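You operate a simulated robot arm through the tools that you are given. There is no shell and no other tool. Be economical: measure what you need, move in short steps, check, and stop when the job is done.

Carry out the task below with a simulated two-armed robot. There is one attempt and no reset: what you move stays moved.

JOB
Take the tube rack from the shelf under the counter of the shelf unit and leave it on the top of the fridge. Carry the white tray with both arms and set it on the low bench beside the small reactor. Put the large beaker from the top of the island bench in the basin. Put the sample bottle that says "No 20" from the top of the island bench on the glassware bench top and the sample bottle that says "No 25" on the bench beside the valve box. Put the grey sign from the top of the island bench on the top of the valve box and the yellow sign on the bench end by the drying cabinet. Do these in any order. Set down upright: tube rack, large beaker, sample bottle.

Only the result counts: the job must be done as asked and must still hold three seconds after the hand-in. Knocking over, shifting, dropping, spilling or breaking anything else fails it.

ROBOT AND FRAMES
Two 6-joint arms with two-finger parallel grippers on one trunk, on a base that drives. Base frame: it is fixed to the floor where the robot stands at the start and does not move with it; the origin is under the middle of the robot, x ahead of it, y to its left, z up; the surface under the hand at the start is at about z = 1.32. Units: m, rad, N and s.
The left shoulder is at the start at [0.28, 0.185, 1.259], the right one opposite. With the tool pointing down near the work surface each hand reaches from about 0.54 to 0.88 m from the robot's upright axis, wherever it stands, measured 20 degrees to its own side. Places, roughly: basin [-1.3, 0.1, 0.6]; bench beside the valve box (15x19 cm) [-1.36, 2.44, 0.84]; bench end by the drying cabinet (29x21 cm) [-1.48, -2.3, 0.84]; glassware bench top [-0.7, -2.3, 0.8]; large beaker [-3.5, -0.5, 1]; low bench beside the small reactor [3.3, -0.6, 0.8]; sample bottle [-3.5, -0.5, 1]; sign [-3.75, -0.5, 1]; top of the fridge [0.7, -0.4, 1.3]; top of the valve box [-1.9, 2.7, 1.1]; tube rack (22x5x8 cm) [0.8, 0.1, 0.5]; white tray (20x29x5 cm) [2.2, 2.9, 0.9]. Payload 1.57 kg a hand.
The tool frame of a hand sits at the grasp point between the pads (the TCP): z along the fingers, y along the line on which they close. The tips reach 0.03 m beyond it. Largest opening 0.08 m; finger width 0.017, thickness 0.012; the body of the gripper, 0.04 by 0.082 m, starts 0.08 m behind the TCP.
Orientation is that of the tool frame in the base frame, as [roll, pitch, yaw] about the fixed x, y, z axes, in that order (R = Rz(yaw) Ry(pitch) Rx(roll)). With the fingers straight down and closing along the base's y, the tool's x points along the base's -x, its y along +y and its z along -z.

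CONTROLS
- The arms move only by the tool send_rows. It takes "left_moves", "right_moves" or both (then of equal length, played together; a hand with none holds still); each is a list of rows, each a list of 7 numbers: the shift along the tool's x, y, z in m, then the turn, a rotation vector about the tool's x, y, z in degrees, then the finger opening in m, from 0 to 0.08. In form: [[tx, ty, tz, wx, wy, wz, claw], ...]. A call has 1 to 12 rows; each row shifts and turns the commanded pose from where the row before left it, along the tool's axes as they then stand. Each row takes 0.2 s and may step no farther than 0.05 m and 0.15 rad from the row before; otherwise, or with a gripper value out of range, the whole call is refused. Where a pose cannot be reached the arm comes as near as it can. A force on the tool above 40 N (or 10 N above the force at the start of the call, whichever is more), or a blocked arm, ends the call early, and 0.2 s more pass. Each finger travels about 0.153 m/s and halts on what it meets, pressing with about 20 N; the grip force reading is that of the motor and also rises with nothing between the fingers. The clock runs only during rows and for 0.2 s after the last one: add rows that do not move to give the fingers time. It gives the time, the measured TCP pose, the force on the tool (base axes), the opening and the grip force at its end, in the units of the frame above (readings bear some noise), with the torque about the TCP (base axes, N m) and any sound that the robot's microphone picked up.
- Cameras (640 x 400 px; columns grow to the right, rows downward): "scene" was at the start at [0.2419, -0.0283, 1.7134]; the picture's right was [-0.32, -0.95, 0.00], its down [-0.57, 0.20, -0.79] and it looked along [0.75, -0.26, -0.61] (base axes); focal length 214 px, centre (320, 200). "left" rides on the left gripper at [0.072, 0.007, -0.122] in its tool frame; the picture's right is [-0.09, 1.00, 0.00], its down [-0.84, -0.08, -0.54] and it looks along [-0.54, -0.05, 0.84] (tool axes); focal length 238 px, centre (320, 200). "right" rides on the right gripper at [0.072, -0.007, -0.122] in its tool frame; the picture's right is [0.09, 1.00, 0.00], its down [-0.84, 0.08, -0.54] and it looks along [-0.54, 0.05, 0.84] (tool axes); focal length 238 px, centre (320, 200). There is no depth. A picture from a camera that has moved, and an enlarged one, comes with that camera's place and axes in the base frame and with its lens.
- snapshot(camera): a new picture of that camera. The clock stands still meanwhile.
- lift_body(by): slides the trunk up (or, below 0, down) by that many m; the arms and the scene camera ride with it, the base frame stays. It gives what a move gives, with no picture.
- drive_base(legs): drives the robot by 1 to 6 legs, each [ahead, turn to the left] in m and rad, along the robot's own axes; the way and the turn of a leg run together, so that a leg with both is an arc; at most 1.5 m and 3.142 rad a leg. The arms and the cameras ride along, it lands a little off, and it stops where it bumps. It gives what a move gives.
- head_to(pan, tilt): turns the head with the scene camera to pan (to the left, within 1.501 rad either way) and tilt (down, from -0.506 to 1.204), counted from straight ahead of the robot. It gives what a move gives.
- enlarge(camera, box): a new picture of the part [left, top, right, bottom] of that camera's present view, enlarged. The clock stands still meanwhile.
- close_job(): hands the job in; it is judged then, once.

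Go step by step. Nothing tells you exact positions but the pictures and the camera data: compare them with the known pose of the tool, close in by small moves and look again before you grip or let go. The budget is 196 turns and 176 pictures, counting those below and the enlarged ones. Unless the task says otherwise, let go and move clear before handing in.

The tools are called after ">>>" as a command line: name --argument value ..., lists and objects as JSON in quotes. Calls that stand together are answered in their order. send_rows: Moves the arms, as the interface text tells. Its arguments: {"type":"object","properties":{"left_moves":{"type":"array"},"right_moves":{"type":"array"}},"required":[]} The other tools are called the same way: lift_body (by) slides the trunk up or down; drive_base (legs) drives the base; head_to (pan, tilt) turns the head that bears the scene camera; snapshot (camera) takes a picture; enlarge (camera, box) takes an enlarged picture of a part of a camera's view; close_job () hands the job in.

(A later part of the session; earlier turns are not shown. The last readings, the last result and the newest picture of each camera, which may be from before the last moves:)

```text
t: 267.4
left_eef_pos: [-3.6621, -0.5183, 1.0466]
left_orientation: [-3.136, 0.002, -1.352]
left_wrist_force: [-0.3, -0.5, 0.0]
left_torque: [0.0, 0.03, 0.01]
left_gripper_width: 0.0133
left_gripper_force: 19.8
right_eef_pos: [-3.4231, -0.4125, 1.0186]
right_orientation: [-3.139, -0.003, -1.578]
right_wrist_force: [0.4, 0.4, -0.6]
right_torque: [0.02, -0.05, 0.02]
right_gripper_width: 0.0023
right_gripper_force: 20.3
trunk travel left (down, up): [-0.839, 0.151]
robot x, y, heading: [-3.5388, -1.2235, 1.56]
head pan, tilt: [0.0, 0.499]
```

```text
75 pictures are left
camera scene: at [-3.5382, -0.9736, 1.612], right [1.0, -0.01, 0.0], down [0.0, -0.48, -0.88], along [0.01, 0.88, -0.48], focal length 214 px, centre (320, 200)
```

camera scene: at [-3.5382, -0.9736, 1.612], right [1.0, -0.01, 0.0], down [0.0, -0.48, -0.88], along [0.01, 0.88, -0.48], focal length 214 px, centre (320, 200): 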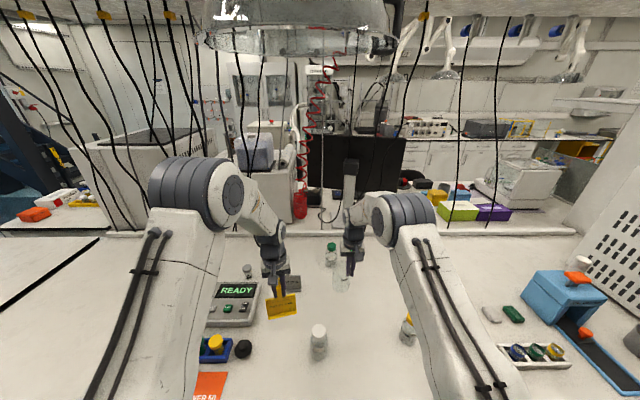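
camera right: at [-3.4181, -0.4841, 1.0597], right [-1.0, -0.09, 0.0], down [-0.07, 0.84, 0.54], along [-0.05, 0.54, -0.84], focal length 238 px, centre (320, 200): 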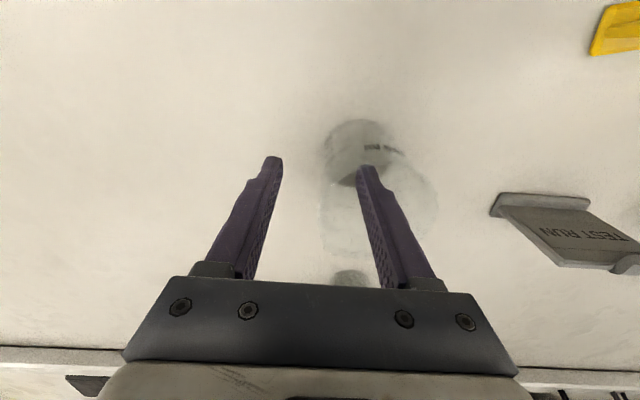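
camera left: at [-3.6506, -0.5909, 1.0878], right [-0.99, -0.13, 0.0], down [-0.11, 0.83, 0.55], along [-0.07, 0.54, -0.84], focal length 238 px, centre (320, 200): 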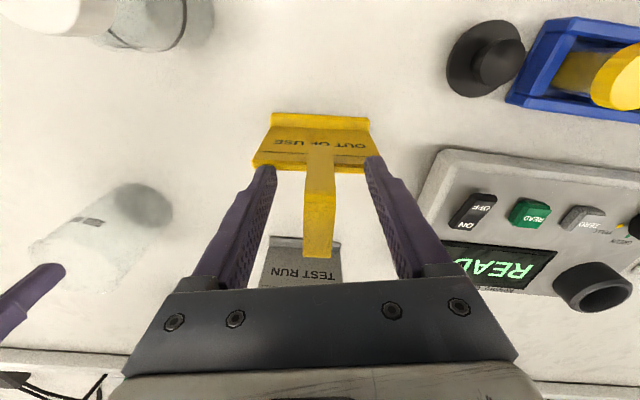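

Both items are lifted. I raise the trunk, retract the hands, and back the base off before turning right.

>>> lift_body --by 0.14

>>> send_rows --left_moves '[[0.03, 0, 0, 0, 0, 0, 0.0], [0.03, 0, 0, 0, 0, 0, 0.0], [0.03, 0, 0, 0, 0, 0, 0.0], [0, 0, 0, 0, 0, 0, 0.0], [0, 0, 0, 0, 0, 0, 0.0]]' --right_moves '[[0.04, -0.01, 0, 0, 0, 0, 0.0], [0.04, -0.01, 0, 0, 0, 0, 0.0], [0.04, -0.01, 0, 0, 0, 0, 0.0], [0.03, 0, 0, 0, 0, 0, 0.0], [0, 0, 0, 0, 0, 0, 0.0]]'

>>> drive_base --legs '[[-0.2, 0], [0, -1.62]]'

>>> head_to --pan 0 --tilt 0.4

>>> snapshot --camera "scene"

```text
t: 269.0
left_eef_pos: [-3.6621, -0.5186, 1.1871]
left_orientation: [-3.136, 0.003, -1.351]
left_wrist_force: [-0.2, 0.6, -0.6]
left_torque: [0.0, 0.04, -0.03]
left_gripper_width: 0.0136
left_gripper_force: 20.0
right_eef_pos: [-3.4237, -0.4113, 1.1579]
right_orientation: [-3.14, -0.001, -1.576]
right_wrist_force: [0.8, 0.0, -1.1]
right_torque: [-0.01, -0.02, 0.0]
right_gripper_width: 0.0025
right_gripper_force: 20.1
trunk travel left (down, up): [-0.979, 0.011]
robot x, y, heading: [-3.5393, -1.2241, 1.559]
head pan, tilt: [0.0, 0.499]
```

```text
t: 270.2
left_eef_pos: [-3.6421, -0.6063, 1.1841]
left_orientation: [-3.136, 0.002, -1.352]
left_wrist_force: [0.6, 0.3, -1.0]
left_torque: [0.03, 0.0, 0.0]
left_gripper_width: 0.0133
left_gripper_force: 20.5
right_eef_pos: [-3.392, -0.5598, 1.1589]
right_orientation: [-3.14, -0.001, -1.578]
right_wrist_force: [0.2, 1.0, -2.2]
right_torque: [0.0, -0.06, -0.01]
right_gripper_width: 0.0025
right_gripper_force: 20.4
trunk travel left (down, up): [-0.979, 0.011]
robot x, y, heading: [-3.5406, -1.2217, 1.557]
head pan, tilt: [0.0, 0.499]
```

```text
t: 275.7
left_eef_pos: [-2.92, -1.343, 1.1854]
left_orientation: [-3.139, 0.006, -2.965]
left_wrist_force: [-0.1, -0.5, -0.1]
left_torque: [-0.03, 0.0, -0.01]
left_gripper_width: 0.0134
left_gripper_force: 20.0
right_eef_pos: [-2.8835, -1.5959, 1.1583]
right_orientation: [-3.139, -0.002, 3.093]
right_wrist_force: [0.3, -0.2, -0.5]
right_torque: [-0.07, 0.01, -0.03]
right_gripper_width: 0.0024
right_gripper_force: 19.7
trunk travel left (down, up): [-0.979, 0.011]
robot x, y, heading: [-3.5418, -1.4167, -0.048]
head pan, tilt: [0.0, 0.499]
```

```text
t: 276.4
left_eef_pos: [-2.9194, -1.3441, 1.1856]
left_orientation: [-3.137, 0.003, -2.965]
left_wrist_force: [-0.3, 0.5, -1.1]
left_torque: [0.0, 0.01, -0.03]
left_gripper_width: 0.0139
left_gripper_force: 20.1
right_eef_pos: [-2.8845, -1.595, 1.1572]
right_orientation: [-3.14, -0.002, 3.092]
right_wrist_force: [0.6, -0.1, -0.5]
right_torque: [-0.03, 0.0, -0.02]
right_gripper_width: 0.0024
right_gripper_force: 20.2
trunk travel left (down, up): [-0.979, 0.011]
robot x, y, heading: [-3.5414, -1.4181, -0.047]
head pan, tilt: [0.0, 0.4]
```

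```text
74 pictures are left
camera scene: at [-3.2892, -1.4327, 1.7611], right [-0.05, -1.0, 0.0], down [-0.39, 0.02, -0.92], along [0.92, -0.05, -0.39], focal length 214 px, centre (320, 200)
```

scene: 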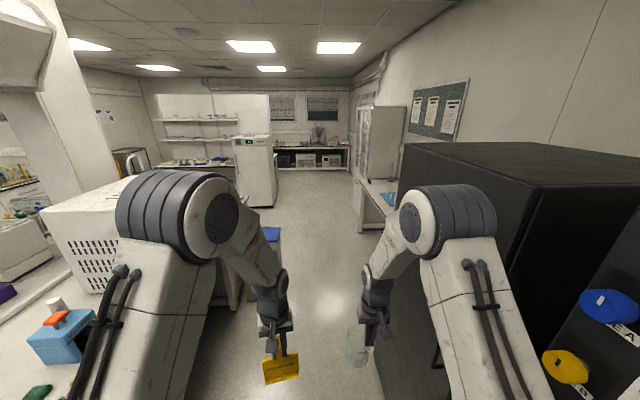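

Facing east with both items. The drying cabinet side is tight for two loaded hands, so I'll deliver the beaker to the basin first (from the east), then the sign. I raise the hands 8 cm and drive east.

>>> send_rows --left_moves '[[0, 0, -0.04, 0, 0, 0, 0.0], [0, 0, -0.04, 0, 0, 0, 0.0], [0, 0, 0, 0, 0, 0, 0.0]]' --right_moves '[[0, 0, -0.04, 0, 0, 0, 0.0], [0, 0, -0.04, 0, 0, 0, 0.0], [0, 0, 0, 0, 0, 0, 0.0]]'

>>> drive_base --legs '[[0, 0.04], [1.5, 0], [1.5, 0], [0.2, 0]]'

>>> head_to --pan 1.3 --tilt 0.6

>>> snapshot --camera "scene"

```text
t: 277.2
left_eef_pos: [-2.9186, -1.3445, 1.2647]
left_orientation: [-3.136, 0.002, -2.966]
left_wrist_force: [-0.2, 0.2, -1.0]
left_torque: [-0.03, -0.02, 0.03]
left_gripper_width: 0.0134
left_gripper_force: 19.9
right_eef_pos: [-2.8841, -1.5979, 1.2385]
right_orientation: [-3.139, -0.003, 3.093]
right_wrist_force: [0.8, -1.0, -1.2]
right_torque: [0.01, -0.02, -0.02]
right_gripper_width: 0.0025
right_gripper_force: 19.9
trunk travel left (down, up): [-0.979, 0.011]
robot x, y, heading: [-3.5412, -1.4185, -0.051]
head pan, tilt: [0.0, 0.4]
```

```text
t: 293.5
left_eef_pos: [0.3188, -1.269, 1.2636]
left_orientation: [-3.136, 0.004, -2.893]
left_wrist_force: [0.6, 0.1, 0.1]
left_torque: [-0.04, -0.02, 0.01]
left_gripper_width: 0.0132
left_gripper_force: 20.0
right_eef_pos: [0.3729, -1.5192, 1.2372]
right_orientation: [-3.14, -0.002, -3.117]
right_wrist_force: [-0.6, -0.2, -1.4]
right_torque: [-0.04, 0.0, 0.02]
right_gripper_width: 0.0023
right_gripper_force: 20.0
trunk travel left (down, up): [-0.979, 0.011]
robot x, y, heading: [-0.2935, -1.3902, 0.025]
head pan, tilt: [0.0, 0.4]
```

```text
t: 294.9
left_eef_pos: [0.3182, -1.2693, 1.2653]
left_orientation: [-3.136, 0.003, -2.893]
left_wrist_force: [-0.5, -0.5, 0.2]
left_torque: [0.02, -0.02, 0.03]
left_gripper_width: 0.0137
left_gripper_force: 19.8
right_eef_pos: [0.3729, -1.5192, 1.2368]
right_orientation: [-3.14, -0.002, -3.117]
right_wrist_force: [0.1, 0.2, -1.1]
right_torque: [-0.04, 0.0, 0.02]
right_gripper_width: 0.0028
right_gripper_force: 19.9
trunk travel left (down, up): [-0.979, 0.011]
robot x, y, heading: [-0.2963, -1.3874, 0.02]
head pan, tilt: [1.3, 0.6]
```

```text
73 pictures are left
camera scene: at [-0.1143, -1.3003, 1.7429], right [0.97, -0.25, 0.0], down [-0.14, -0.55, -0.83], along [0.2, 0.8, -0.56], focal length 214 px, centre (320, 200)
```

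scene: 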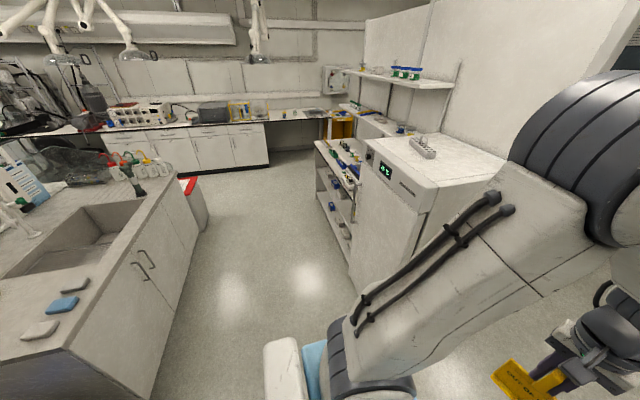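

The rack still stands on the fridge. The basin opening spans about x -1.03…-1.48, y -0.25…0.3. I drive north to y≈-0.08 and turn to face it.

>>> drive_base --legs '[[0, 1.57], [1.31, 0], [0, 1.55]]'

>>> head_to --pan 0 --tilt 0.7

>>> snapshot --camera "scene"

```text
t: 309.2
left_eef_pos: [-0.9289, -0.1631, 1.265]
left_orientation: [-3.135, 0.002, 0.22]
left_wrist_force: [-0.8, 0.2, -1.1]
left_torque: [0.04, 0.0, 0.0]
left_gripper_width: 0.0137
left_gripper_force: 20.3
right_eef_pos: [-0.9763, 0.0882, 1.2378]
right_orientation: [-3.141, -0.001, -0.006]
right_wrist_force: [0.3, -0.3, -1.1]
right_torque: [0.04, -0.02, -0.01]
right_gripper_width: 0.0028
right_gripper_force: 20.7
trunk travel left (down, up): [-0.979, 0.011]
robot x, y, heading: [-0.3108, -0.0596, 3.134]
head pan, tilt: [1.3, 0.6]
```

```text
t: 310.6
left_eef_pos: [-0.928, -0.1619, 1.2655]
left_orientation: [-3.138, 0.002, 0.22]
left_wrist_force: [0.3, 0.6, -0.8]
left_torque: [0.03, -0.03, 0.02]
left_gripper_width: 0.0137
left_gripper_force: 20.4
right_eef_pos: [-0.9752, 0.0898, 1.2387]
right_orientation: [-3.139, -0.002, -0.004]
right_wrist_force: [0.2, -0.1, 0.0]
right_torque: [0.02, 0.01, 0.01]
right_gripper_width: 0.0027
right_gripper_force: 20.1
trunk travel left (down, up): [-0.979, 0.011]
robot x, y, heading: [-0.3139, -0.0633, 3.137]
head pan, tilt: [0.0, 0.7]
```

```text
72 pictures are left
camera scene: at [-0.5568, -0.0588, 1.7343], right [0.01, 1.0, 0.0], down [0.64, 0.0, -0.76], along [-0.76, 0.01, -0.64], focal length 214 px, centre (320, 200)
```

scene: 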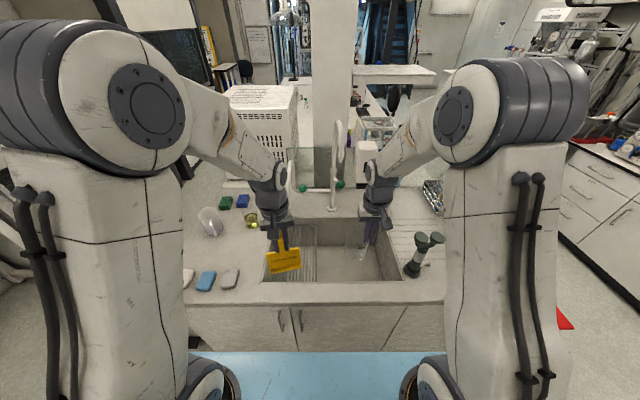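

The basin opening runs x -1.04…-1.41, y -0.31…0.31, with a draining insert on its left half; I'll use the right half, centre (-1.2, 0.12). I drive 0.1 m in and move the right hand over and partly down.

>>> drive_base --legs '[[0.09, 0]]'

>>> send_rows --right_moves '[[-0.034, -0.018, 0, 0, 0, 0, 0.0], [-0.034, -0.018, 0, 0, 0, 0, 0.0], [-0.034, -0.018, 0, 0, 0, 0, 0.0], [-0.03, -0.016, 0, 0, 0, 0, 0.0], [0, 0, 0.04, 0, 0, 0, 0.0], [0, 0, 0.04, 0, 0, 0, 0.0], [0, 0, 0.04, 0, 0, 0, 0.0], [0, 0, 0.04, 0, 0, 0, 0.0], [0, 0, 0, 0, 0, 0, 0.0]]' --left_moves '[[0.03, 0, -0.02, 0, 0, 0, 0.0], [0.03, 0, -0.02, 0, 0, 0, 0.0], [0, 0, -0.02, 0, 0, 0, 0.0], [0, 0, 0, 0, 0, 0, 0.0], [0, 0, 0, 0, 0, 0, 0.0], [0, 0, 0, 0, 0, 0, 0.0], [0, 0, 0, 0, 0, 0, 0.0], [0, 0, 0, 0, 0, 0, 0.0], [0, 0, 0, 0, 0, 0, 0.0]]'

>>> snapshot --camera "scene"

>>> snapshot --camera "right"

```text
t: 311.7
left_eef_pos: [-1.0159, -0.1623, 1.2652]
left_orientation: [-3.136, 0.004, 0.223]
left_wrist_force: [0.4, 0.2, -1.9]
left_torque: [-0.02, -0.03, 0.02]
left_gripper_width: 0.0137
left_gripper_force: 19.8
right_eef_pos: [-1.0626, 0.088, 1.2377]
right_orientation: [-3.138, -0.002, -0.005]
right_wrist_force: [0.5, -0.1, -1.5]
right_torque: [0.04, 0.01, 0.03]
right_gripper_width: 0.0026
right_gripper_force: 19.8
trunk travel left (down, up): [-0.979, 0.011]
robot x, y, heading: [-0.3977, -0.0576, 3.139]
head pan, tilt: [0.0, 0.7]
```

```text
t: 313.7
left_eef_pos: [-0.9552, -0.1502, 1.3224]
left_orientation: [-3.137, 0.001, 0.22]
left_wrist_force: [0.1, -0.4, -1.2]
left_torque: [-0.02, 0.0, -0.01]
left_gripper_width: 0.0137
left_gripper_force: 19.8
right_eef_pos: [-1.194, 0.1605, 1.0754]
right_orientation: [-3.14, 0.0, -0.003]
right_wrist_force: [-0.4, -0.1, -1.6]
right_torque: [0.03, -0.04, 0.01]
right_gripper_width: 0.0025
right_gripper_force: 20.6
trunk travel left (down, up): [-0.979, 0.011]
robot x, y, heading: [-0.3945, -0.0607, 3.134]
head pan, tilt: [0.0, 0.7]
```

```text
71 pictures are left
camera scene: at [-0.6444, -0.0587, 1.7343], right [0.01, 1.0, 0.0], down [0.64, 0.0, -0.76], along [-0.76, 0.0, -0.64], focal length 214 px, centre (320, 200)
```

scene: 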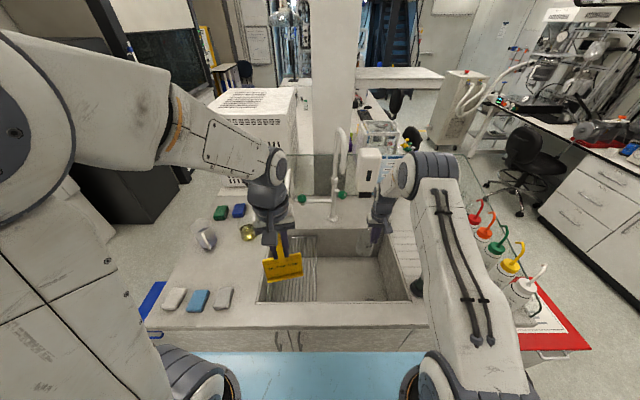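

```text
70 pictures are left
camera right: at [-1.1231, 0.1647, 1.1973], right [0.09, -1.0, 0.0], down [-0.84, -0.08, 0.54], along [-0.54, -0.05, -0.84], focal length 238 px, centre (320, 200)
```

right: 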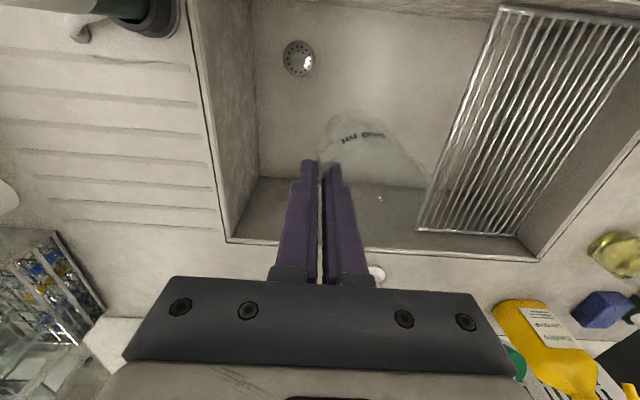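

The beaker hangs over the right part of the basin. I lower the right arm 0.24 m more.

>>> send_rows --right_moves '[[0, 0, 0.04, 0, 0, 0, 0.0], [0, 0, 0.04, 0, 0, 0, 0.0], [0, 0, 0.04, 0, 0, 0, 0.0], [0, 0, 0.04, 0, 0, 0, 0.0], [0, 0, 0.04, 0, 0, 0, 0.0], [0, 0, 0.04, 0, 0, 0, 0.0], [0, 0, 0, 0, 0, 0, 0.0]]'

>>> snapshot --camera "scene"

```text
t: 315.3
left_eef_pos: [-0.955, -0.1505, 1.3232]
left_orientation: [-3.138, 0.001, 0.222]
left_wrist_force: [-0.6, 0.5, -1.2]
left_torque: [-0.01, 0.02, 0.01]
left_gripper_width: 0.0132
left_gripper_force: 20.2
right_eef_pos: [-1.194, 0.1544, 0.8379]
right_orientation: [-3.141, -0.001, -0.003]
right_wrist_force: [0.9, 0.0, -0.3]
right_torque: [0.05, 0.0, 0.01]
right_gripper_width: 0.0026
right_gripper_force: 20.5
trunk travel left (down, up): [-0.979, 0.011]
robot x, y, heading: [-0.3964, -0.0608, 3.142]
head pan, tilt: [0.0, 0.7]
```

```text
69 pictures are left
camera scene: at [-0.6444, -0.0586, 1.7343], right [0.01, 1.0, 0.0], down [0.64, 0.0, -0.76], along [-0.76, 0.0, -0.64], focal length 214 px, centre (320, 200)
```

scene: 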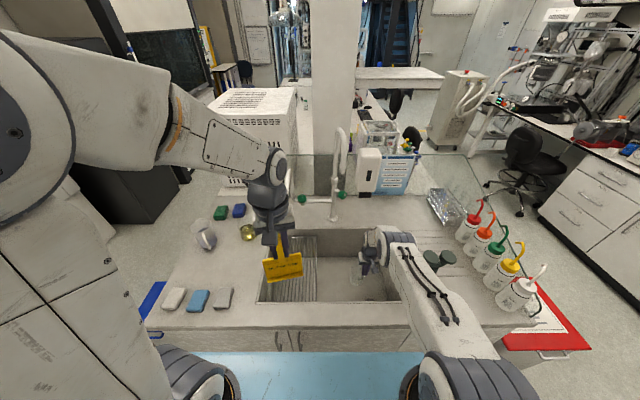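

The forearm stays well above the counter. I lower further, then in small steps until contact.

>>> send_rows --right_moves '[[0, 0, 0.03, 0, 0, 0, 0.0], [0, 0, 0.03, 0, 0, 0, 0.0], [0, 0, 0.015, 0, 0, 0, 0.0], [0, 0, 0, 0, 0, 0, 0.0]]'

>>> snapshot --camera "right"

>>> enlarge --camera "scene" --box '[240, 200, 480, 380]'

```text
t: 316.3
left_eef_pos: [-0.9573, -0.1501, 1.322]
left_orientation: [-3.139, 0.002, 0.223]
left_wrist_force: [-0.1, -0.3, -1.5]
left_torque: [0.01, 0.05, 0.0]
left_gripper_width: 0.0137
left_gripper_force: 19.6
right_eef_pos: [-1.1738, 0.1571, 0.7817]
right_orientation: [-3.141, -0.002, -0.002]
right_wrist_force: [-0.3, -0.1, -0.9]
right_torque: [0.03, 0.02, 0.0]
right_gripper_width: 0.0029
right_gripper_force: 19.8
right hand out of reach, approached as far as the arm can: row 2, 3
trunk travel left (down, up): [-0.979, 0.011]
robot x, y, heading: [-0.4016, -0.0605, 3.131]
head pan, tilt: [0.0, 0.7]
```

```text
68 pictures are left
camera right: at [-1.1032, 0.163, 0.9041], right [0.09, -1.0, 0.0], down [-0.84, -0.07, 0.54], along [-0.54, -0.05, -0.84], focal length 238 px, centre (320, 200)
```

right: 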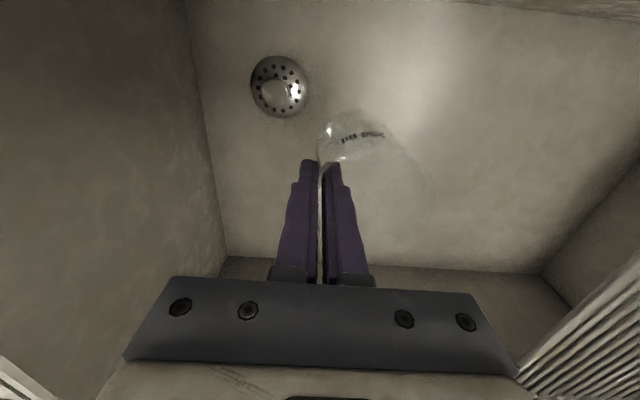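

```text
2.22 times, centred on (360, 290) of scene
camera zoom: at [-0.6442, -0.0587, 1.7343], right [0.01, 1.0, 0.0], down [0.64, 0.0, -0.76], along [-0.76, 0.0, -0.64], focal length 477 px, centre (231, 0)
```

zoom: 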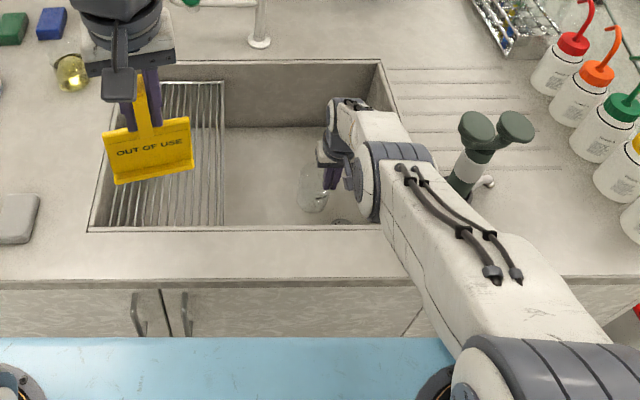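

The arm is at its reach limit; the trunk can do the rest. I lower the trunk in steps.

>>> lift_body --by -0.05

>>> enlarge --camera "scene" --box '[240, 200, 480, 380]'

```text
t: 317.2
left_eef_pos: [-0.9548, -0.1504, 1.2728]
left_orientation: [-3.137, 0.003, 0.222]
left_wrist_force: [0.3, -0.1, -1.2]
left_torque: [0.02, 0.02, -0.01]
left_gripper_width: 0.0136
left_gripper_force: 19.8
right_eef_pos: [-1.1746, 0.1565, 0.7322]
right_orientation: [-3.141, -0.001, -0.005]
right_wrist_force: [0.5, 0.6, -0.8]
right_torque: [0.08, 0.03, 0.02]
right_gripper_width: 0.0026
right_gripper_force: 19.7
trunk travel left (down, up): [-0.929, 0.061]
robot x, y, heading: [-0.3994, -0.0626, 3.137]
head pan, tilt: [0.0, 0.7]
```

```text
2.22 times, centred on (360, 290) of scene
camera zoom: at [-0.644, -0.0587, 1.6843], right [0.01, 1.0, 0.0], down [0.64, 0.0, -0.76], along [-0.76, 0.0, -0.64], focal length 477 px, centre (231, 0)
```

zoom: 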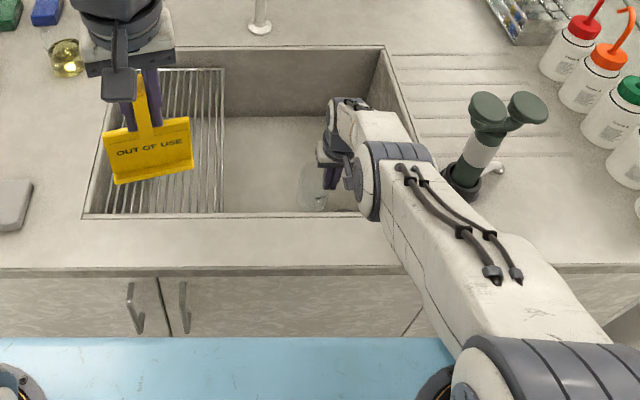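

>>> lift_body --by -0.02

>>> lift_body --by -0.012

```text
t: 317.9
left_eef_pos: [-0.9548, -0.1502, 1.2532]
left_orientation: [-3.137, 0.002, 0.222]
left_wrist_force: [0.2, 0.1, -1.5]
left_torque: [0.01, 0.01, 0.0]
left_gripper_width: 0.0131
left_gripper_force: 20.3
right_eef_pos: [-1.1742, 0.1575, 0.7128]
right_orientation: [-3.137, -0.003, -0.003]
right_wrist_force: [-0.2, 0.5, -0.5]
right_torque: [0.01, -0.01, 0.0]
right_gripper_width: 0.0028
right_gripper_force: 20.3
trunk travel left (down, up): [-0.909, 0.081]
robot x, y, heading: [-0.3977, -0.0616, 3.13]
head pan, tilt: [0.0, 0.7]
```

```text
t: 318.5
left_eef_pos: [-0.9564, -0.1506, 1.2407]
left_orientation: [-3.137, 0.003, 0.223]
left_wrist_force: [-0.1, 0.5, -0.7]
left_torque: [0.02, 0.0, 0.0]
left_gripper_width: 0.0136
left_gripper_force: 20.2
right_eef_pos: [-1.1738, 0.1572, 0.7007]
right_orientation: [-3.14, -0.001, -0.004]
right_wrist_force: [-0.7, -0.6, -1.2]
right_torque: [0.04, -0.02, 0.0]
right_gripper_width: 0.0027
right_gripper_force: 19.4
trunk travel left (down, up): [-0.897, 0.093]
robot x, y, heading: [-0.3993, -0.0599, 3.135]
head pan, tilt: [0.0, 0.7]
```

>>> lift_body --by -0.01

>>> lift_body --by -0.01

>>> snapshot --camera "right"

```text
t: 319.1
left_eef_pos: [-0.9556, -0.1505, 1.2305]
left_orientation: [-3.136, 0.001, 0.223]
left_wrist_force: [0.1, 0.7, -1.4]
left_torque: [-0.02, -0.02, 0.01]
left_gripper_width: 0.0132
left_gripper_force: 19.9
right_eef_pos: [-1.1739, 0.158, 0.6899]
right_orientation: [-3.14, -0.001, -0.004]
right_wrist_force: [0.7, 0.1, -0.3]
right_torque: [0.0, 0.0, -0.03]
right_gripper_width: 0.0025
right_gripper_force: 20.2
trunk travel left (down, up): [-0.887, 0.103]
robot x, y, heading: [-0.3977, -0.0587, 3.136]
head pan, tilt: [0.0, 0.7]
```

```text
t: 319.7
left_eef_pos: [-0.9564, -0.1511, 1.2207]
left_orientation: [-3.135, 0.001, 0.222]
left_wrist_force: [-0.3, -0.8, 0.0]
left_torque: [0.0, -0.01, 0.01]
left_gripper_width: 0.0137
left_gripper_force: 20.0
right_eef_pos: [-1.1733, 0.157, 0.6807]
right_orientation: [-3.14, -0.003, -0.002]
right_wrist_force: [0.0, -0.2, -1.1]
right_torque: [0.07, -0.03, 0.02]
right_gripper_width: 0.003
right_gripper_force: 20.0
trunk travel left (down, up): [-0.877, 0.113]
robot x, y, heading: [-0.3954, -0.0593, 3.137]
head pan, tilt: [0.0, 0.7]
```

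```text
65 pictures are left
camera right: at [-1.1032, 0.163, 0.8023], right [0.09, -1.0, 0.0], down [-0.84, -0.07, 0.54], along [-0.54, -0.05, -0.84], focal length 238 px, centre (320, 200)
```

right: 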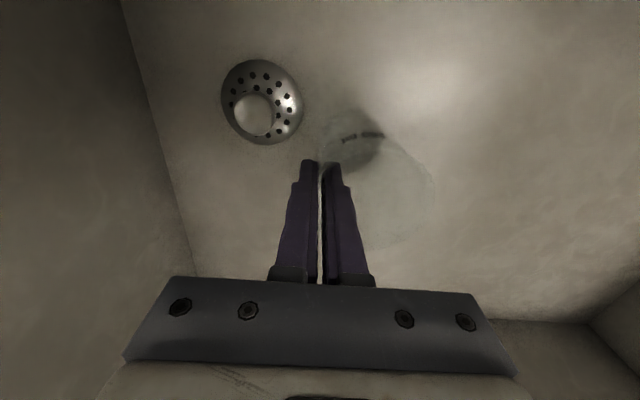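

The basin floor seems ~4 cm below the beaker. I lower on.

>>> lift_body --by -0.02

>>> lift_body --by -0.008

>>> lift_body --by -0.006

```text
t: 320.3
left_eef_pos: [-0.9557, -0.1507, 1.2015]
left_orientation: [-3.139, 0.006, 0.22]
left_wrist_force: [0.6, 0.4, -0.4]
left_torque: [0.02, 0.02, -0.02]
left_gripper_width: 0.0135
left_gripper_force: 19.6
right_eef_pos: [-1.1782, 0.1574, 0.6627]
right_orientation: [-3.141, 0.006, -0.005]
right_wrist_force: [-4.7, 0.6, 16.2]
right_torque: [-0.26, 0.29, -0.04]
right_gripper_width: 0.0023
right_gripper_force: 19.9
trunk travel left (down, up): [-0.857, 0.133]
robot x, y, heading: [-0.3948, -0.0592, 3.141]
head pan, tilt: [0.0, 0.7]
```

```text
t: 320.9
left_eef_pos: [-0.956, -0.1507, 1.1932]
left_orientation: [-3.137, 0.003, 0.221]
left_wrist_force: [-0.1, -0.2, -1.0]
left_torque: [0.06, 0.02, -0.01]
left_gripper_width: 0.0138
left_gripper_force: 20.6
right_eef_pos: [-1.1745, 0.158, 0.6532]
right_orientation: [-3.139, 0.001, -0.004]
right_wrist_force: [-4.3, -0.8, 17.5]
right_torque: [-0.32, 0.2, -0.02]
right_gripper_width: 0.0027
right_gripper_force: 20.1
trunk travel left (down, up): [-0.849, 0.141]
robot x, y, heading: [-0.3991, -0.0606, 3.134]
head pan, tilt: [0.0, 0.7]
```

```text
t: 321.5
left_eef_pos: [-0.954, -0.1522, 1.1862]
left_orientation: [-3.136, 0.003, 0.222]
left_wrist_force: [-0.4, 0.3, -0.2]
left_torque: [0.02, 0.01, 0.04]
left_gripper_width: 0.0136
left_gripper_force: 20.3
right_eef_pos: [-1.1746, 0.1566, 0.6456]
right_orientation: [-3.14, -0.002, -0.004]
right_wrist_force: [-3.5, 0.5, 13.3]
right_torque: [-0.34, 0.14, -0.06]
right_gripper_width: 0.0027
right_gripper_force: 20.0
trunk travel left (down, up): [-0.843, 0.147]
robot x, y, heading: [-0.3992, -0.0577, 3.135]
head pan, tilt: [0.0, 0.7]
```

The beaker is on the basin floor. I open the right gripper and withdraw straight up.

>>> send_rows --right_moves '[[0, 0, 0, 0, 0, 0, 0.012], [0, 0, 0, 0, 0, 0, 0.022], [0, 0, 0, 0, 0, 0, 0.022], [0, 0, -0.03, 0, 0, 0, 0.022], [0, 0, -0.04, 0, 0, 0, 0.022], [0, 0, -0.04, 0, 0, 0, 0.022], [0, 0, -0.04, 0, 0, 0, 0.022], [0, 0, -0.04, 0, 0, 0, 0.022], [0, 0, 0, 0, 0, 0, 0.022]]'

>>> snapshot --camera "right"

```text
t: 323.5
left_eef_pos: [-0.9555, -0.1495, 1.1871]
left_orientation: [-3.136, 0.002, 0.22]
left_wrist_force: [-0.4, -0.6, -0.2]
left_torque: [-0.03, 0.04, -0.04]
left_gripper_width: 0.0134
left_gripper_force: 19.9
right_eef_pos: [-1.1726, 0.1574, 0.8378]
right_orientation: [-3.139, -0.002, -0.006]
right_wrist_force: [0.7, 0.5, -0.1]
right_torque: [0.0, -0.01, 0.01]
right_gripper_width: 0.022
right_gripper_force: 0.0
trunk travel left (down, up): [-0.843, 0.147]
robot x, y, heading: [-0.3974, -0.0564, 3.137]
head pan, tilt: [0.0, 0.7]
```

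```text
64 pictures are left
camera right: at [-1.1015, 0.1632, 0.9597], right [0.09, -1.0, 0.0], down [-0.84, -0.08, 0.54], along [-0.54, -0.05, -0.84], focal length 238 px, centre (320, 200)
```

right: 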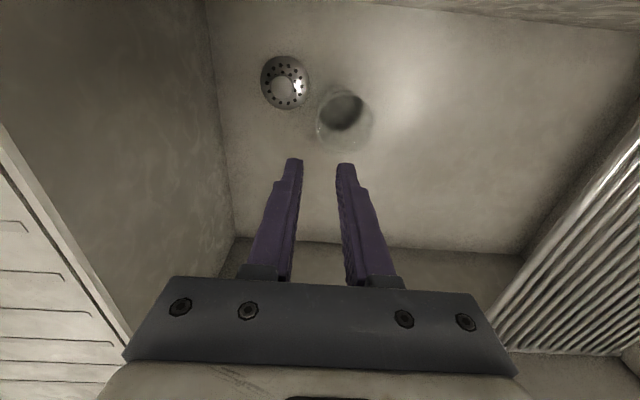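

The beaker stands in the basin. I raise both hands clear, back off, and travel to the bench end by the drying cabinet with the sign.

>>> send_rows --right_moves '[[0, 0, -0.045, 0, 0, 0, 0.04], [0, 0, -0.045, 0, 0, 0, 0.06], [0, 0, -0.045, 0, 0, 0, 0.06], [0, 0, -0.045, 0, 0, 0, 0.06], [0, 0, -0.045, 0, 0, 0, 0.06], [0.04, 0, -0.03, 0, 0, 0, 0.06], [0.045, 0, 0, 0, 0, 0, 0.06], [0.045, 0, 0, 0, 0, 0, 0.06], [0, 0, 0, 0, 0, 0, 0.06]]'

>>> lift_body --by 0.14

>>> drive_base --legs '[[-0.08, 0], [0, 1.571], [1.35, 0], [0, -1.571], [1.2, 0]]'

>>> head_to --pan 0.8 --tilt 0.6

>>> snapshot --camera "scene"

```text
t: 325.5
left_eef_pos: [-0.9542, -0.1501, 1.1877]
left_orientation: [-3.137, 0.003, 0.221]
left_wrist_force: [-0.2, -1.2, -0.2]
left_torque: [-0.01, -0.02, -0.03]
left_gripper_width: 0.0133
left_gripper_force: 19.8
right_eef_pos: [-1.0439, 0.1583, 1.0939]
right_orientation: [-3.14, -0.001, -0.002]
right_wrist_force: [0.1, 0.8, -0.2]
right_torque: [0.02, -0.01, -0.01]
right_gripper_width: 0.0599
right_gripper_force: 0.1
trunk travel left (down, up): [-0.843, 0.147]
robot x, y, heading: [-0.401, -0.0564, 3.138]
head pan, tilt: [0.0, 0.7]
```

```text
t: 327.1
left_eef_pos: [-0.955, -0.1505, 1.3267]
left_orientation: [-3.137, 0.002, 0.222]
left_wrist_force: [-0.1, 0.4, -1.0]
left_torque: [0.01, 0.02, 0.0]
left_gripper_width: 0.0133
left_gripper_force: 20.3
right_eef_pos: [-1.0443, 0.1573, 1.2326]
right_orientation: [-3.141, -0.002, -0.003]
right_wrist_force: [-1.3, -0.8, 0.7]
right_torque: [-0.01, 0.0, 0.03]
right_gripper_width: 0.0601
right_gripper_force: 0.1
trunk travel left (down, up): [-0.983, 0.007]
robot x, y, heading: [-0.3993, -0.0614, 3.137]
head pan, tilt: [0.0, 0.7]
```

```text
t: 347.8
left_eef_pos: [-2.0947, -1.4204, 1.3268]
left_orientation: [-3.138, 0.001, 0.184]
left_wrist_force: [-0.4, 0.5, -1.7]
left_torque: [-0.06, 0.0, 0.0]
left_gripper_width: 0.0138
left_gripper_force: 20.1
right_eef_pos: [-2.1722, -1.1092, 1.2341]
right_orientation: [-3.14, -0.004, -0.041]
right_wrist_force: [-0.2, -0.8, -0.5]
right_torque: [0.0, 0.01, 0.01]
right_gripper_width: 0.0602
right_gripper_force: 0.1
trunk travel left (down, up): [-0.983, 0.007]
robot x, y, heading: [-1.533, -1.369, 3.07]
head pan, tilt: [0.0, 0.7]
```

```text
t: 348.9
left_eef_pos: [-2.0944, -1.4188, 1.3262]
left_orientation: [-3.138, 0.002, 0.185]
left_wrist_force: [-0.8, -1.3, -1.0]
left_torque: [0.0, -0.04, 0.02]
left_gripper_width: 0.0136
left_gripper_force: 19.8
right_eef_pos: [-2.1724, -1.108, 1.2331]
right_orientation: [-3.14, -0.004, -0.04]
right_wrist_force: [-0.1, -0.1, 0.4]
right_torque: [0.01, 0.02, 0.03]
right_gripper_width: 0.0602
right_gripper_force: 0.0
trunk travel left (down, up): [-0.983, 0.007]
robot x, y, heading: [-1.5366, -1.3712, 3.074]
head pan, tilt: [0.799, 0.6]
```

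```text
63 pictures are left
camera scene: at [-1.7615, -1.4187, 1.7469], right [-0.67, 0.74, 0.0], down [0.42, 0.38, -0.82], along [-0.61, -0.55, -0.57], focal length 214 px, centre (320, 200)
```

scene: 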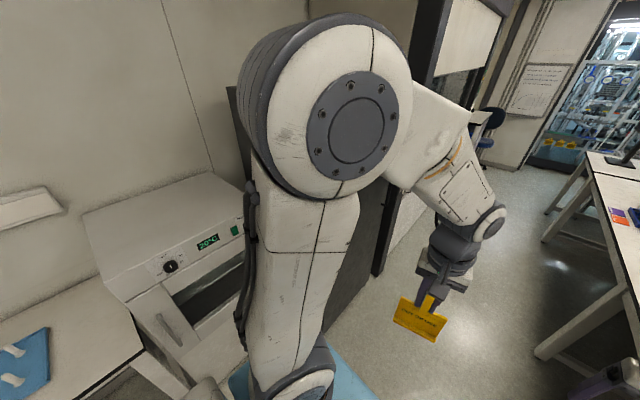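

The free bench end spans about x -1.36…-1.58, y -2.13…-2.6, z≈0.84. I back 8 cm, turn left to face south and approach.

>>> drive_base --legs '[[-0.08, 0], [0, 1.64], [0.17, 0]]'

>>> head_to --pan 0 --tilt 0.7

>>> snapshot --camera "scene"

>>> snapshot --camera "left"

```text
t: 351.0
left_eef_pos: [-1.999, -1.5062, 1.3263]
left_orientation: [-3.138, 0.002, 0.326]
left_wrist_force: [0.3, 1.2, -1.2]
left_torque: [-0.01, 0.02, -0.01]
left_gripper_width: 0.0134
left_gripper_force: 20.4
right_eef_pos: [-2.1199, -1.2102, 1.2336]
right_orientation: [-3.141, -0.005, 0.103]
right_wrist_force: [-0.4, -1.1, 0.4]
right_torque: [0.01, 0.0, 0.01]
right_gripper_width: 0.0601
right_gripper_force: 0.1
trunk travel left (down, up): [-0.983, 0.007]
robot x, y, heading: [-1.4512, -1.3793, -3.07]
head pan, tilt: [0.799, 0.6]
stopped in leg 2: the robot was blocked; the commanded pose is now the measured one
```

```text
t: 352.1
left_eef_pos: [-1.9997, -1.5061, 1.3264]
left_orientation: [-3.138, 0.002, 0.325]
left_wrist_force: [-0.1, 0.1, -0.3]
left_torque: [-0.02, 0.0, 0.02]
left_gripper_width: 0.0135
left_gripper_force: 20.6
right_eef_pos: [-2.1188, -1.2104, 1.2338]
right_orientation: [3.141, -0.003, 0.103]
right_wrist_force: [0.1, -0.3, -0.9]
right_torque: [-0.02, -0.03, 0.0]
right_gripper_width: 0.0599
right_gripper_force: 0.0
trunk travel left (down, up): [-0.983, 0.007]
robot x, y, heading: [-1.4513, -1.3793, -3.071]
head pan, tilt: [0.0, 0.7]
```

```text
62 pictures are left
camera scene: at [-1.6981, -1.3959, 1.7383], right [-0.07, 1.0, 0.0], down [0.64, 0.05, -0.76], along [-0.76, -0.06, -0.64], focal length 214 px, centre (320, 200)
```

scene: 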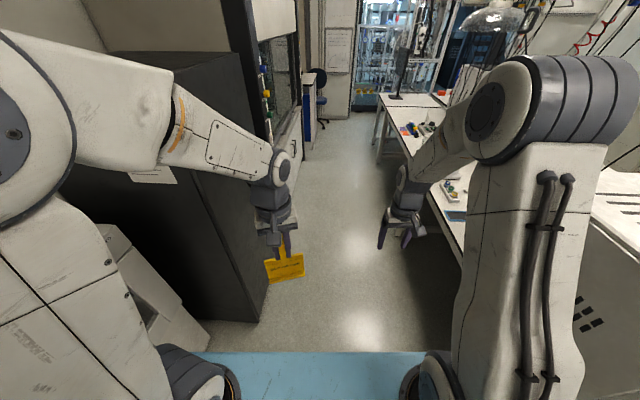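

```text
61 pictures are left
camera left: at [-1.929, -1.4897, 1.4494], right [0.23, -0.97, 0.0], down [-0.82, -0.2, 0.54], along [-0.53, -0.12, -0.84], focal length 238 px, centre (320, 200)
```

left: 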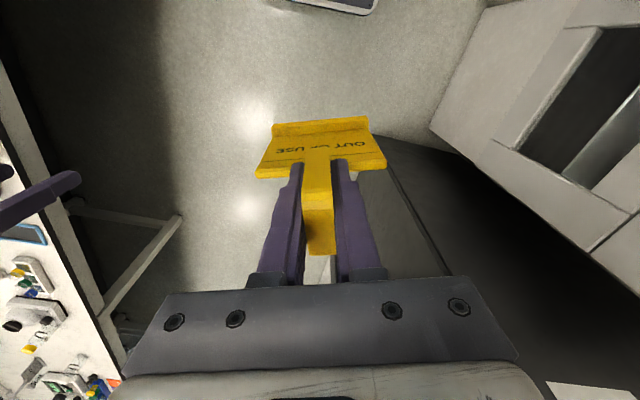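

The base's rear met the blue bin's side. I move 0.13 m forward, tuck the right hand in and turn there.

>>> send_rows --right_moves '[[0.04, 0, 0, 0, 0, 0, 0.06], [0.04, 0, 0, 0, 0, 0, 0.06], [0.04, 0, 0, 0, 0, 0, 0.06]]'

>>> drive_base --legs '[[0.13, 0], [0, 1.5], [0.12, 0]]'

>>> snapshot --camera "scene"

>>> snapshot --camera "left"

```text
t: 352.9
left_eef_pos: [-1.9993, -1.5073, 1.3267]
left_orientation: [-3.137, 0.001, 0.327]
left_wrist_force: [-0.1, 0.4, -1.0]
left_torque: [-0.01, 0.01, 0.01]
left_gripper_width: 0.0135
left_gripper_force: 20.1
right_eef_pos: [-2.0015, -1.1967, 1.2316]
right_orientation: [-3.14, -0.004, 0.103]
right_wrist_force: [0.4, 0.4, -0.5]
right_torque: [0.01, -0.01, -0.03]
right_gripper_width: 0.06
right_gripper_force: 0.1
trunk travel left (down, up): [-0.983, 0.007]
robot x, y, heading: [-1.4554, -1.3755, -3.067]
head pan, tilt: [0.0, 0.7]
```

```text
t: 354.8
left_eef_pos: [-2.1239, -1.5352, 1.3254]
left_orientation: [-3.139, -0.001, 0.361]
left_wrist_force: [0.0, -0.9, -1.1]
left_torque: [0.03, 0.0, -0.01]
left_gripper_width: 0.0136
left_gripper_force: 20.2
right_eef_pos: [-2.1358, -1.2245, 1.2326]
right_orientation: [-3.138, -0.003, 0.135]
right_wrist_force: [-0.1, 0.1, 0.6]
right_torque: [-0.04, -0.04, -0.01]
right_gripper_width: 0.0601
right_gripper_force: 0.1
trunk travel left (down, up): [-0.983, 0.007]
robot x, y, heading: [-1.5809, -1.3905, -3.04]
head pan, tilt: [0.0, 0.7]
stopped in leg 2: the robot was blocked; the commanded pose is now the measured one
```

```text
60 pictures are left
camera scene: at [-1.8268, -1.4135, 1.7382], right [-0.1, 0.99, 0.0], down [0.64, 0.07, -0.76], along [-0.76, -0.08, -0.64], focal length 214 px, centre (320, 200)
```

scene: 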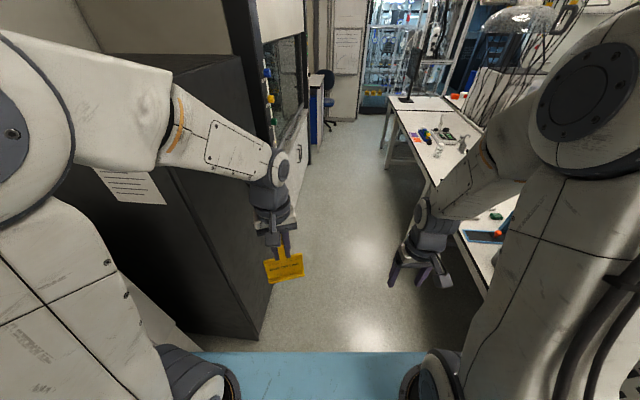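

```text
59 pictures are left
camera left: at [-2.0541, -1.5157, 1.449], right [0.26, -0.96, 0.0], down [-0.81, -0.22, 0.54], along [-0.52, -0.14, -0.84], focal length 238 px, centre (320, 200)
```

left: 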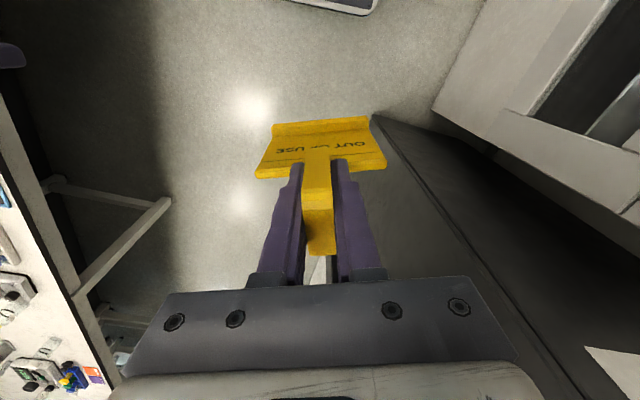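

Blocked again — rotating here swings the rear into the bin. I'll reverse 1 m east, then drive diagonally to (-1.45,-1.67), which leaves room to turn south; hands are raised first.

>>> send_rows --left_moves '[[0, 0, -0.04, 0, 0, 0, 0.0], [0, 0, -0.04, 0, 0, 0, 0.0]]' --right_moves '[[0, 0, -0.05, 0, 0, 0, 0.06], [0, 0, -0.05, 0, 0, 0, 0.06]]'

>>> drive_base --legs '[[-1.0, 0], [0, 0.31], [0.945, 0], [0, 1.15]]'

>>> snapshot --camera "scene"

```text
t: 355.4
left_eef_pos: [-2.1241, -1.5368, 1.4053]
left_orientation: [-3.139, 0.001, 0.361]
left_wrist_force: [0.0, 0.2, -1.1]
left_torque: [0.0, 0.03, -0.01]
left_gripper_width: 0.0135
left_gripper_force: 20.4
right_eef_pos: [-2.1358, -1.2229, 1.3317]
right_orientation: [-3.14, -0.004, 0.134]
right_wrist_force: [0.0, 0.5, 0.2]
right_torque: [-0.01, -0.01, 0.0]
right_gripper_width: 0.0601
right_gripper_force: 0.1
trunk travel left (down, up): [-0.983, 0.007]
robot x, y, heading: [-1.5768, -1.3882, -3.032]
head pan, tilt: [0.0, 0.7]
```

```text
t: 357.4
left_eef_pos: [-1.9428, -1.523, 1.4037]
left_orientation: [-3.141, -0.003, 0.363]
left_wrist_force: [-0.4, 0.0, -1.1]
left_torque: [-0.01, -0.11, -0.01]
left_gripper_width: 0.0136
left_gripper_force: 20.2
right_eef_pos: [-1.9535, -1.2078, 1.3308]
right_orientation: [3.14, -0.004, 0.141]
right_wrist_force: [-1.0, -0.4, -0.1]
right_torque: [0.0, -0.1, 0.0]
right_gripper_width: 0.0603
right_gripper_force: 0.0
trunk travel left (down, up): [-0.983, 0.007]
robot x, y, heading: [-1.3932, -1.4039, -3.01]
head pan, tilt: [0.0, 0.7]
stopped in leg 1: the robot was blocked; the commanded pose is now the measured one
```

```text
58 pictures are left
camera scene: at [-1.6412, -1.4307, 1.7377], right [-0.13, 0.99, 0.0], down [0.64, 0.08, -0.76], along [-0.76, -0.1, -0.65], focal length 214 px, centre (320, 200)
```

scene: 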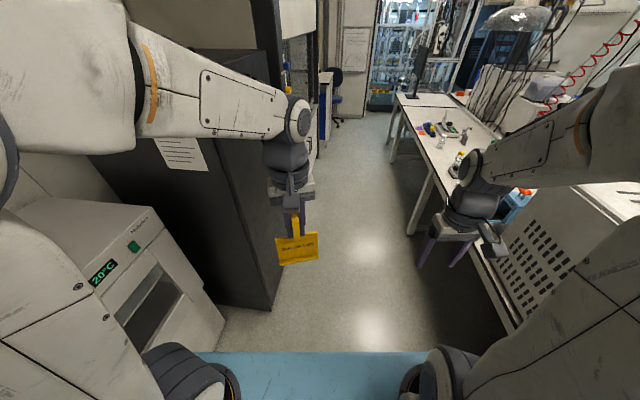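

Reversing clipped the bin's side again because of the slant. I angle the rear southwards (turn right), reverse 1 m, then drive along y≈-1.65.

>>> drive_base --legs '[[0.08, 0], [0, -0.28], [-1.0, 0], [0, 0.28], [0.95, 0]]'

>>> head_to --pan -1.5 --tilt 0.7

>>> snapshot --camera "scene"

```text
t: 369.8
left_eef_pos: [-1.9884, -1.8233, 1.4046]
left_orientation: [-3.138, 0.003, 0.374]
left_wrist_force: [-0.6, -0.9, -0.7]
left_torque: [0.0, 0.01, -0.04]
left_gripper_width: 0.0134
left_gripper_force: 19.7
right_eef_pos: [-2.0052, -1.5087, 1.3314]
right_orientation: [-3.139, -0.004, 0.15]
right_wrist_force: [0.7, 0.2, -0.4]
right_torque: [0.01, 0.0, 0.01]
right_gripper_width: 0.0601
right_gripper_force: 0.1
trunk travel left (down, up): [-0.983, 0.007]
robot x, y, heading: [-1.4445, -1.6927, -3.003]
head pan, tilt: [0.0, 0.7]
```

```text
t: 371.4
left_eef_pos: [-1.9892, -1.8231, 1.4046]
left_orientation: [-3.137, 0.002, 0.372]
left_wrist_force: [-0.5, 0.8, -0.4]
left_torque: [-0.01, -0.01, 0.0]
left_gripper_width: 0.0135
left_gripper_force: 20.2
right_eef_pos: [-2.0051, -1.5074, 1.3322]
right_orientation: [-3.139, -0.003, 0.151]
right_wrist_force: [0.7, -0.1, 0.3]
right_torque: [0.01, 0.0, -0.01]
right_gripper_width: 0.06
right_gripper_force: 0.0
trunk travel left (down, up): [-0.983, 0.007]
robot x, y, heading: [-1.4447, -1.6951, -3.002]
head pan, tilt: [-1.499, 0.7]
```

```text
57 pictures are left
camera scene: at [-1.6222, -1.6329, 1.7383], right [0.98, 0.21, 0.0], down [0.14, -0.63, -0.76], along [-0.16, 0.75, -0.64], focal length 214 px, centre (320, 200)
```

scene: 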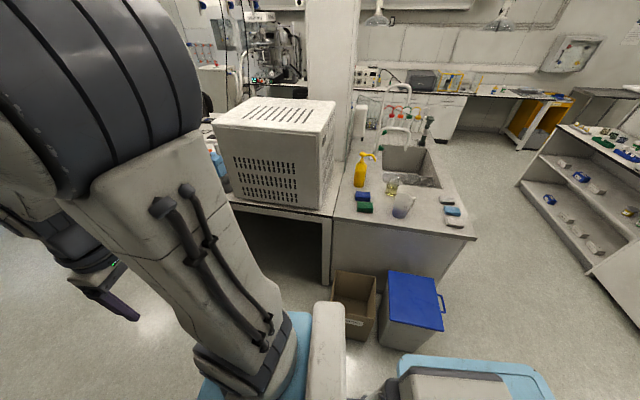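

The bin and the box beside it stand where they were. Now there is room: I turn left to face the bench end.

>>> drive_base --legs '[[0, 1.43]]'

>>> head_to --pan 0 --tilt 0.8

>>> snapshot --camera "scene"

>>> snapshot --camera "left"

```text
t: 375.3
left_eef_pos: [-1.3763, -2.2483, 1.404]
left_orientation: [-3.137, 0.002, 1.833]
left_wrist_force: [-0.4, 0.2, -0.6]
left_torque: [0.0, 0.04, 0.03]
left_gripper_width: 0.0136
left_gripper_force: 20.1
right_eef_pos: [-1.6911, -2.2283, 1.3323]
right_orientation: [-3.141, -0.003, 1.609]
right_wrist_force: [-0.7, -0.4, 0.2]
right_torque: [0.03, 0.02, -0.07]
right_gripper_width: 0.0603
right_gripper_force: 0.3
trunk travel left (down, up): [-0.983, 0.007]
robot x, y, heading: [-1.4438, -1.6936, -1.542]
head pan, tilt: [-1.499, 0.7]
```

```text
t: 376.9
left_eef_pos: [-1.3757, -2.2486, 1.4057]
left_orientation: [-3.14, 0.003, 1.834]
left_wrist_force: [0.3, -0.1, -0.7]
left_torque: [-0.03, -0.01, 0.03]
left_gripper_width: 0.0133
left_gripper_force: 20.0
right_eef_pos: [-1.6906, -2.228, 1.3321]
right_orientation: [-3.138, -0.003, 1.608]
right_wrist_force: [-0.3, 0.6, 0.4]
right_torque: [0.03, -0.02, 0.02]
right_gripper_width: 0.0599
right_gripper_force: 0.0
trunk travel left (down, up): [-0.983, 0.007]
robot x, y, heading: [-1.4448, -1.6901, -1.542]
head pan, tilt: [0.0, 0.799]
```

```text
56 pictures are left
camera scene: at [-1.4387, -1.9343, 1.73], right [-1.0, -0.03, 0.0], down [-0.02, 0.72, -0.7], along [0.02, -0.7, -0.72], focal length 214 px, centre (320, 200)
```

scene: 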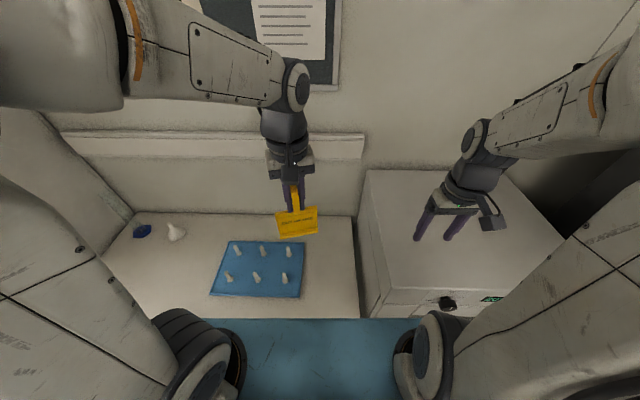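

```text
55 pictures are left
camera left: at [-1.3884, -2.1763, 1.5276], right [0.99, 0.17, 0.0], down [0.14, -0.83, 0.54], along [0.09, -0.54, -0.84], focal length 238 px, centre (320, 200)
```

left: 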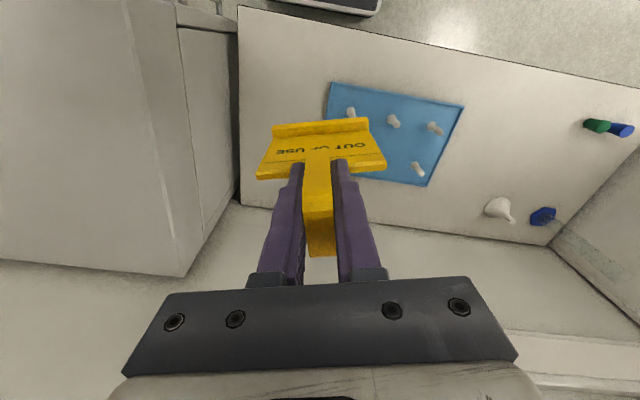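

The free bench end is x -1.36…-1.59, y -2.18…-2.68. I move the left hand over (-1.475,-2.33) and lower it.

>>> send_rows --left_moves '[[-0.013, -0.029, 0, 0, 0, 0, 0.0], [-0.013, -0.029, 0, 0, 0, 0, 0.0], [-0.013, -0.029, 0, 0, 0, 0, 0.0], [-0.013, -0.029, 0, 0, 0, 0, 0.0], [0, 0, 0.045, 0, 0, 0, 0.0], [0, 0, 0.045, 0, 0, 0, 0.0], [0, 0, 0.045, 0, 0, 0, 0.0], [0, 0, 0.045, 0, 0, 0, 0.0], [0, 0, 0.045, 0, 0, 0, 0.0], [0, 0, 0.045, 0, 0, 0, 0.0], [0, 0, 0.03, 0, 0, 0, 0.0], [0, 0, 0, 0, 0, 0, 0.0]]'

>>> snapshot --camera "left"

>>> snapshot --camera "scene"

```text
t: 379.5
left_eef_pos: [-1.4758, -2.3305, 1.1031]
left_orientation: [-3.139, 0.002, 1.832]
left_wrist_force: [-0.5, -0.3, -1.1]
left_torque: [0.05, 0.0, 0.0]
left_gripper_width: 0.0134
left_gripper_force: 19.9
right_eef_pos: [-1.6923, -2.2292, 1.3318]
right_orientation: [-3.139, -0.003, 1.61]
right_wrist_force: [0.0, -0.8, -0.3]
right_torque: [0.01, -0.02, 0.02]
right_gripper_width: 0.0603
right_gripper_force: 0.0
trunk travel left (down, up): [-0.983, 0.007]
robot x, y, heading: [-1.4472, -1.6943, -1.541]
head pan, tilt: [0.0, 0.799]
```

```text
54 pictures are left
camera left: at [-1.4868, -2.2588, 1.2263], right [0.99, 0.17, 0.0], down [0.14, -0.83, 0.54], along [0.09, -0.54, -0.84], focal length 238 px, centre (320, 200)
```

left: 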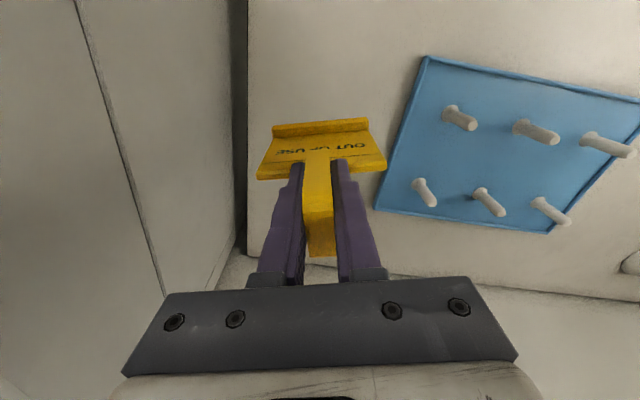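

```text
53 pictures are left
camera scene: at [-1.4387, -1.9345, 1.73], right [-1.0, -0.03, 0.0], down [-0.02, 0.72, -0.7], along [0.02, -0.7, -0.72], focal length 214 px, centre (320, 200)
```

scene: 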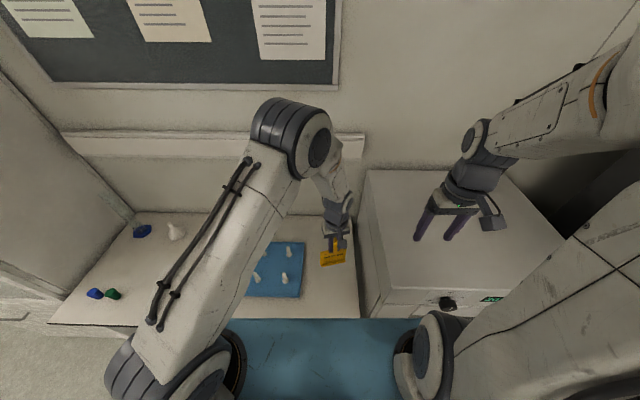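

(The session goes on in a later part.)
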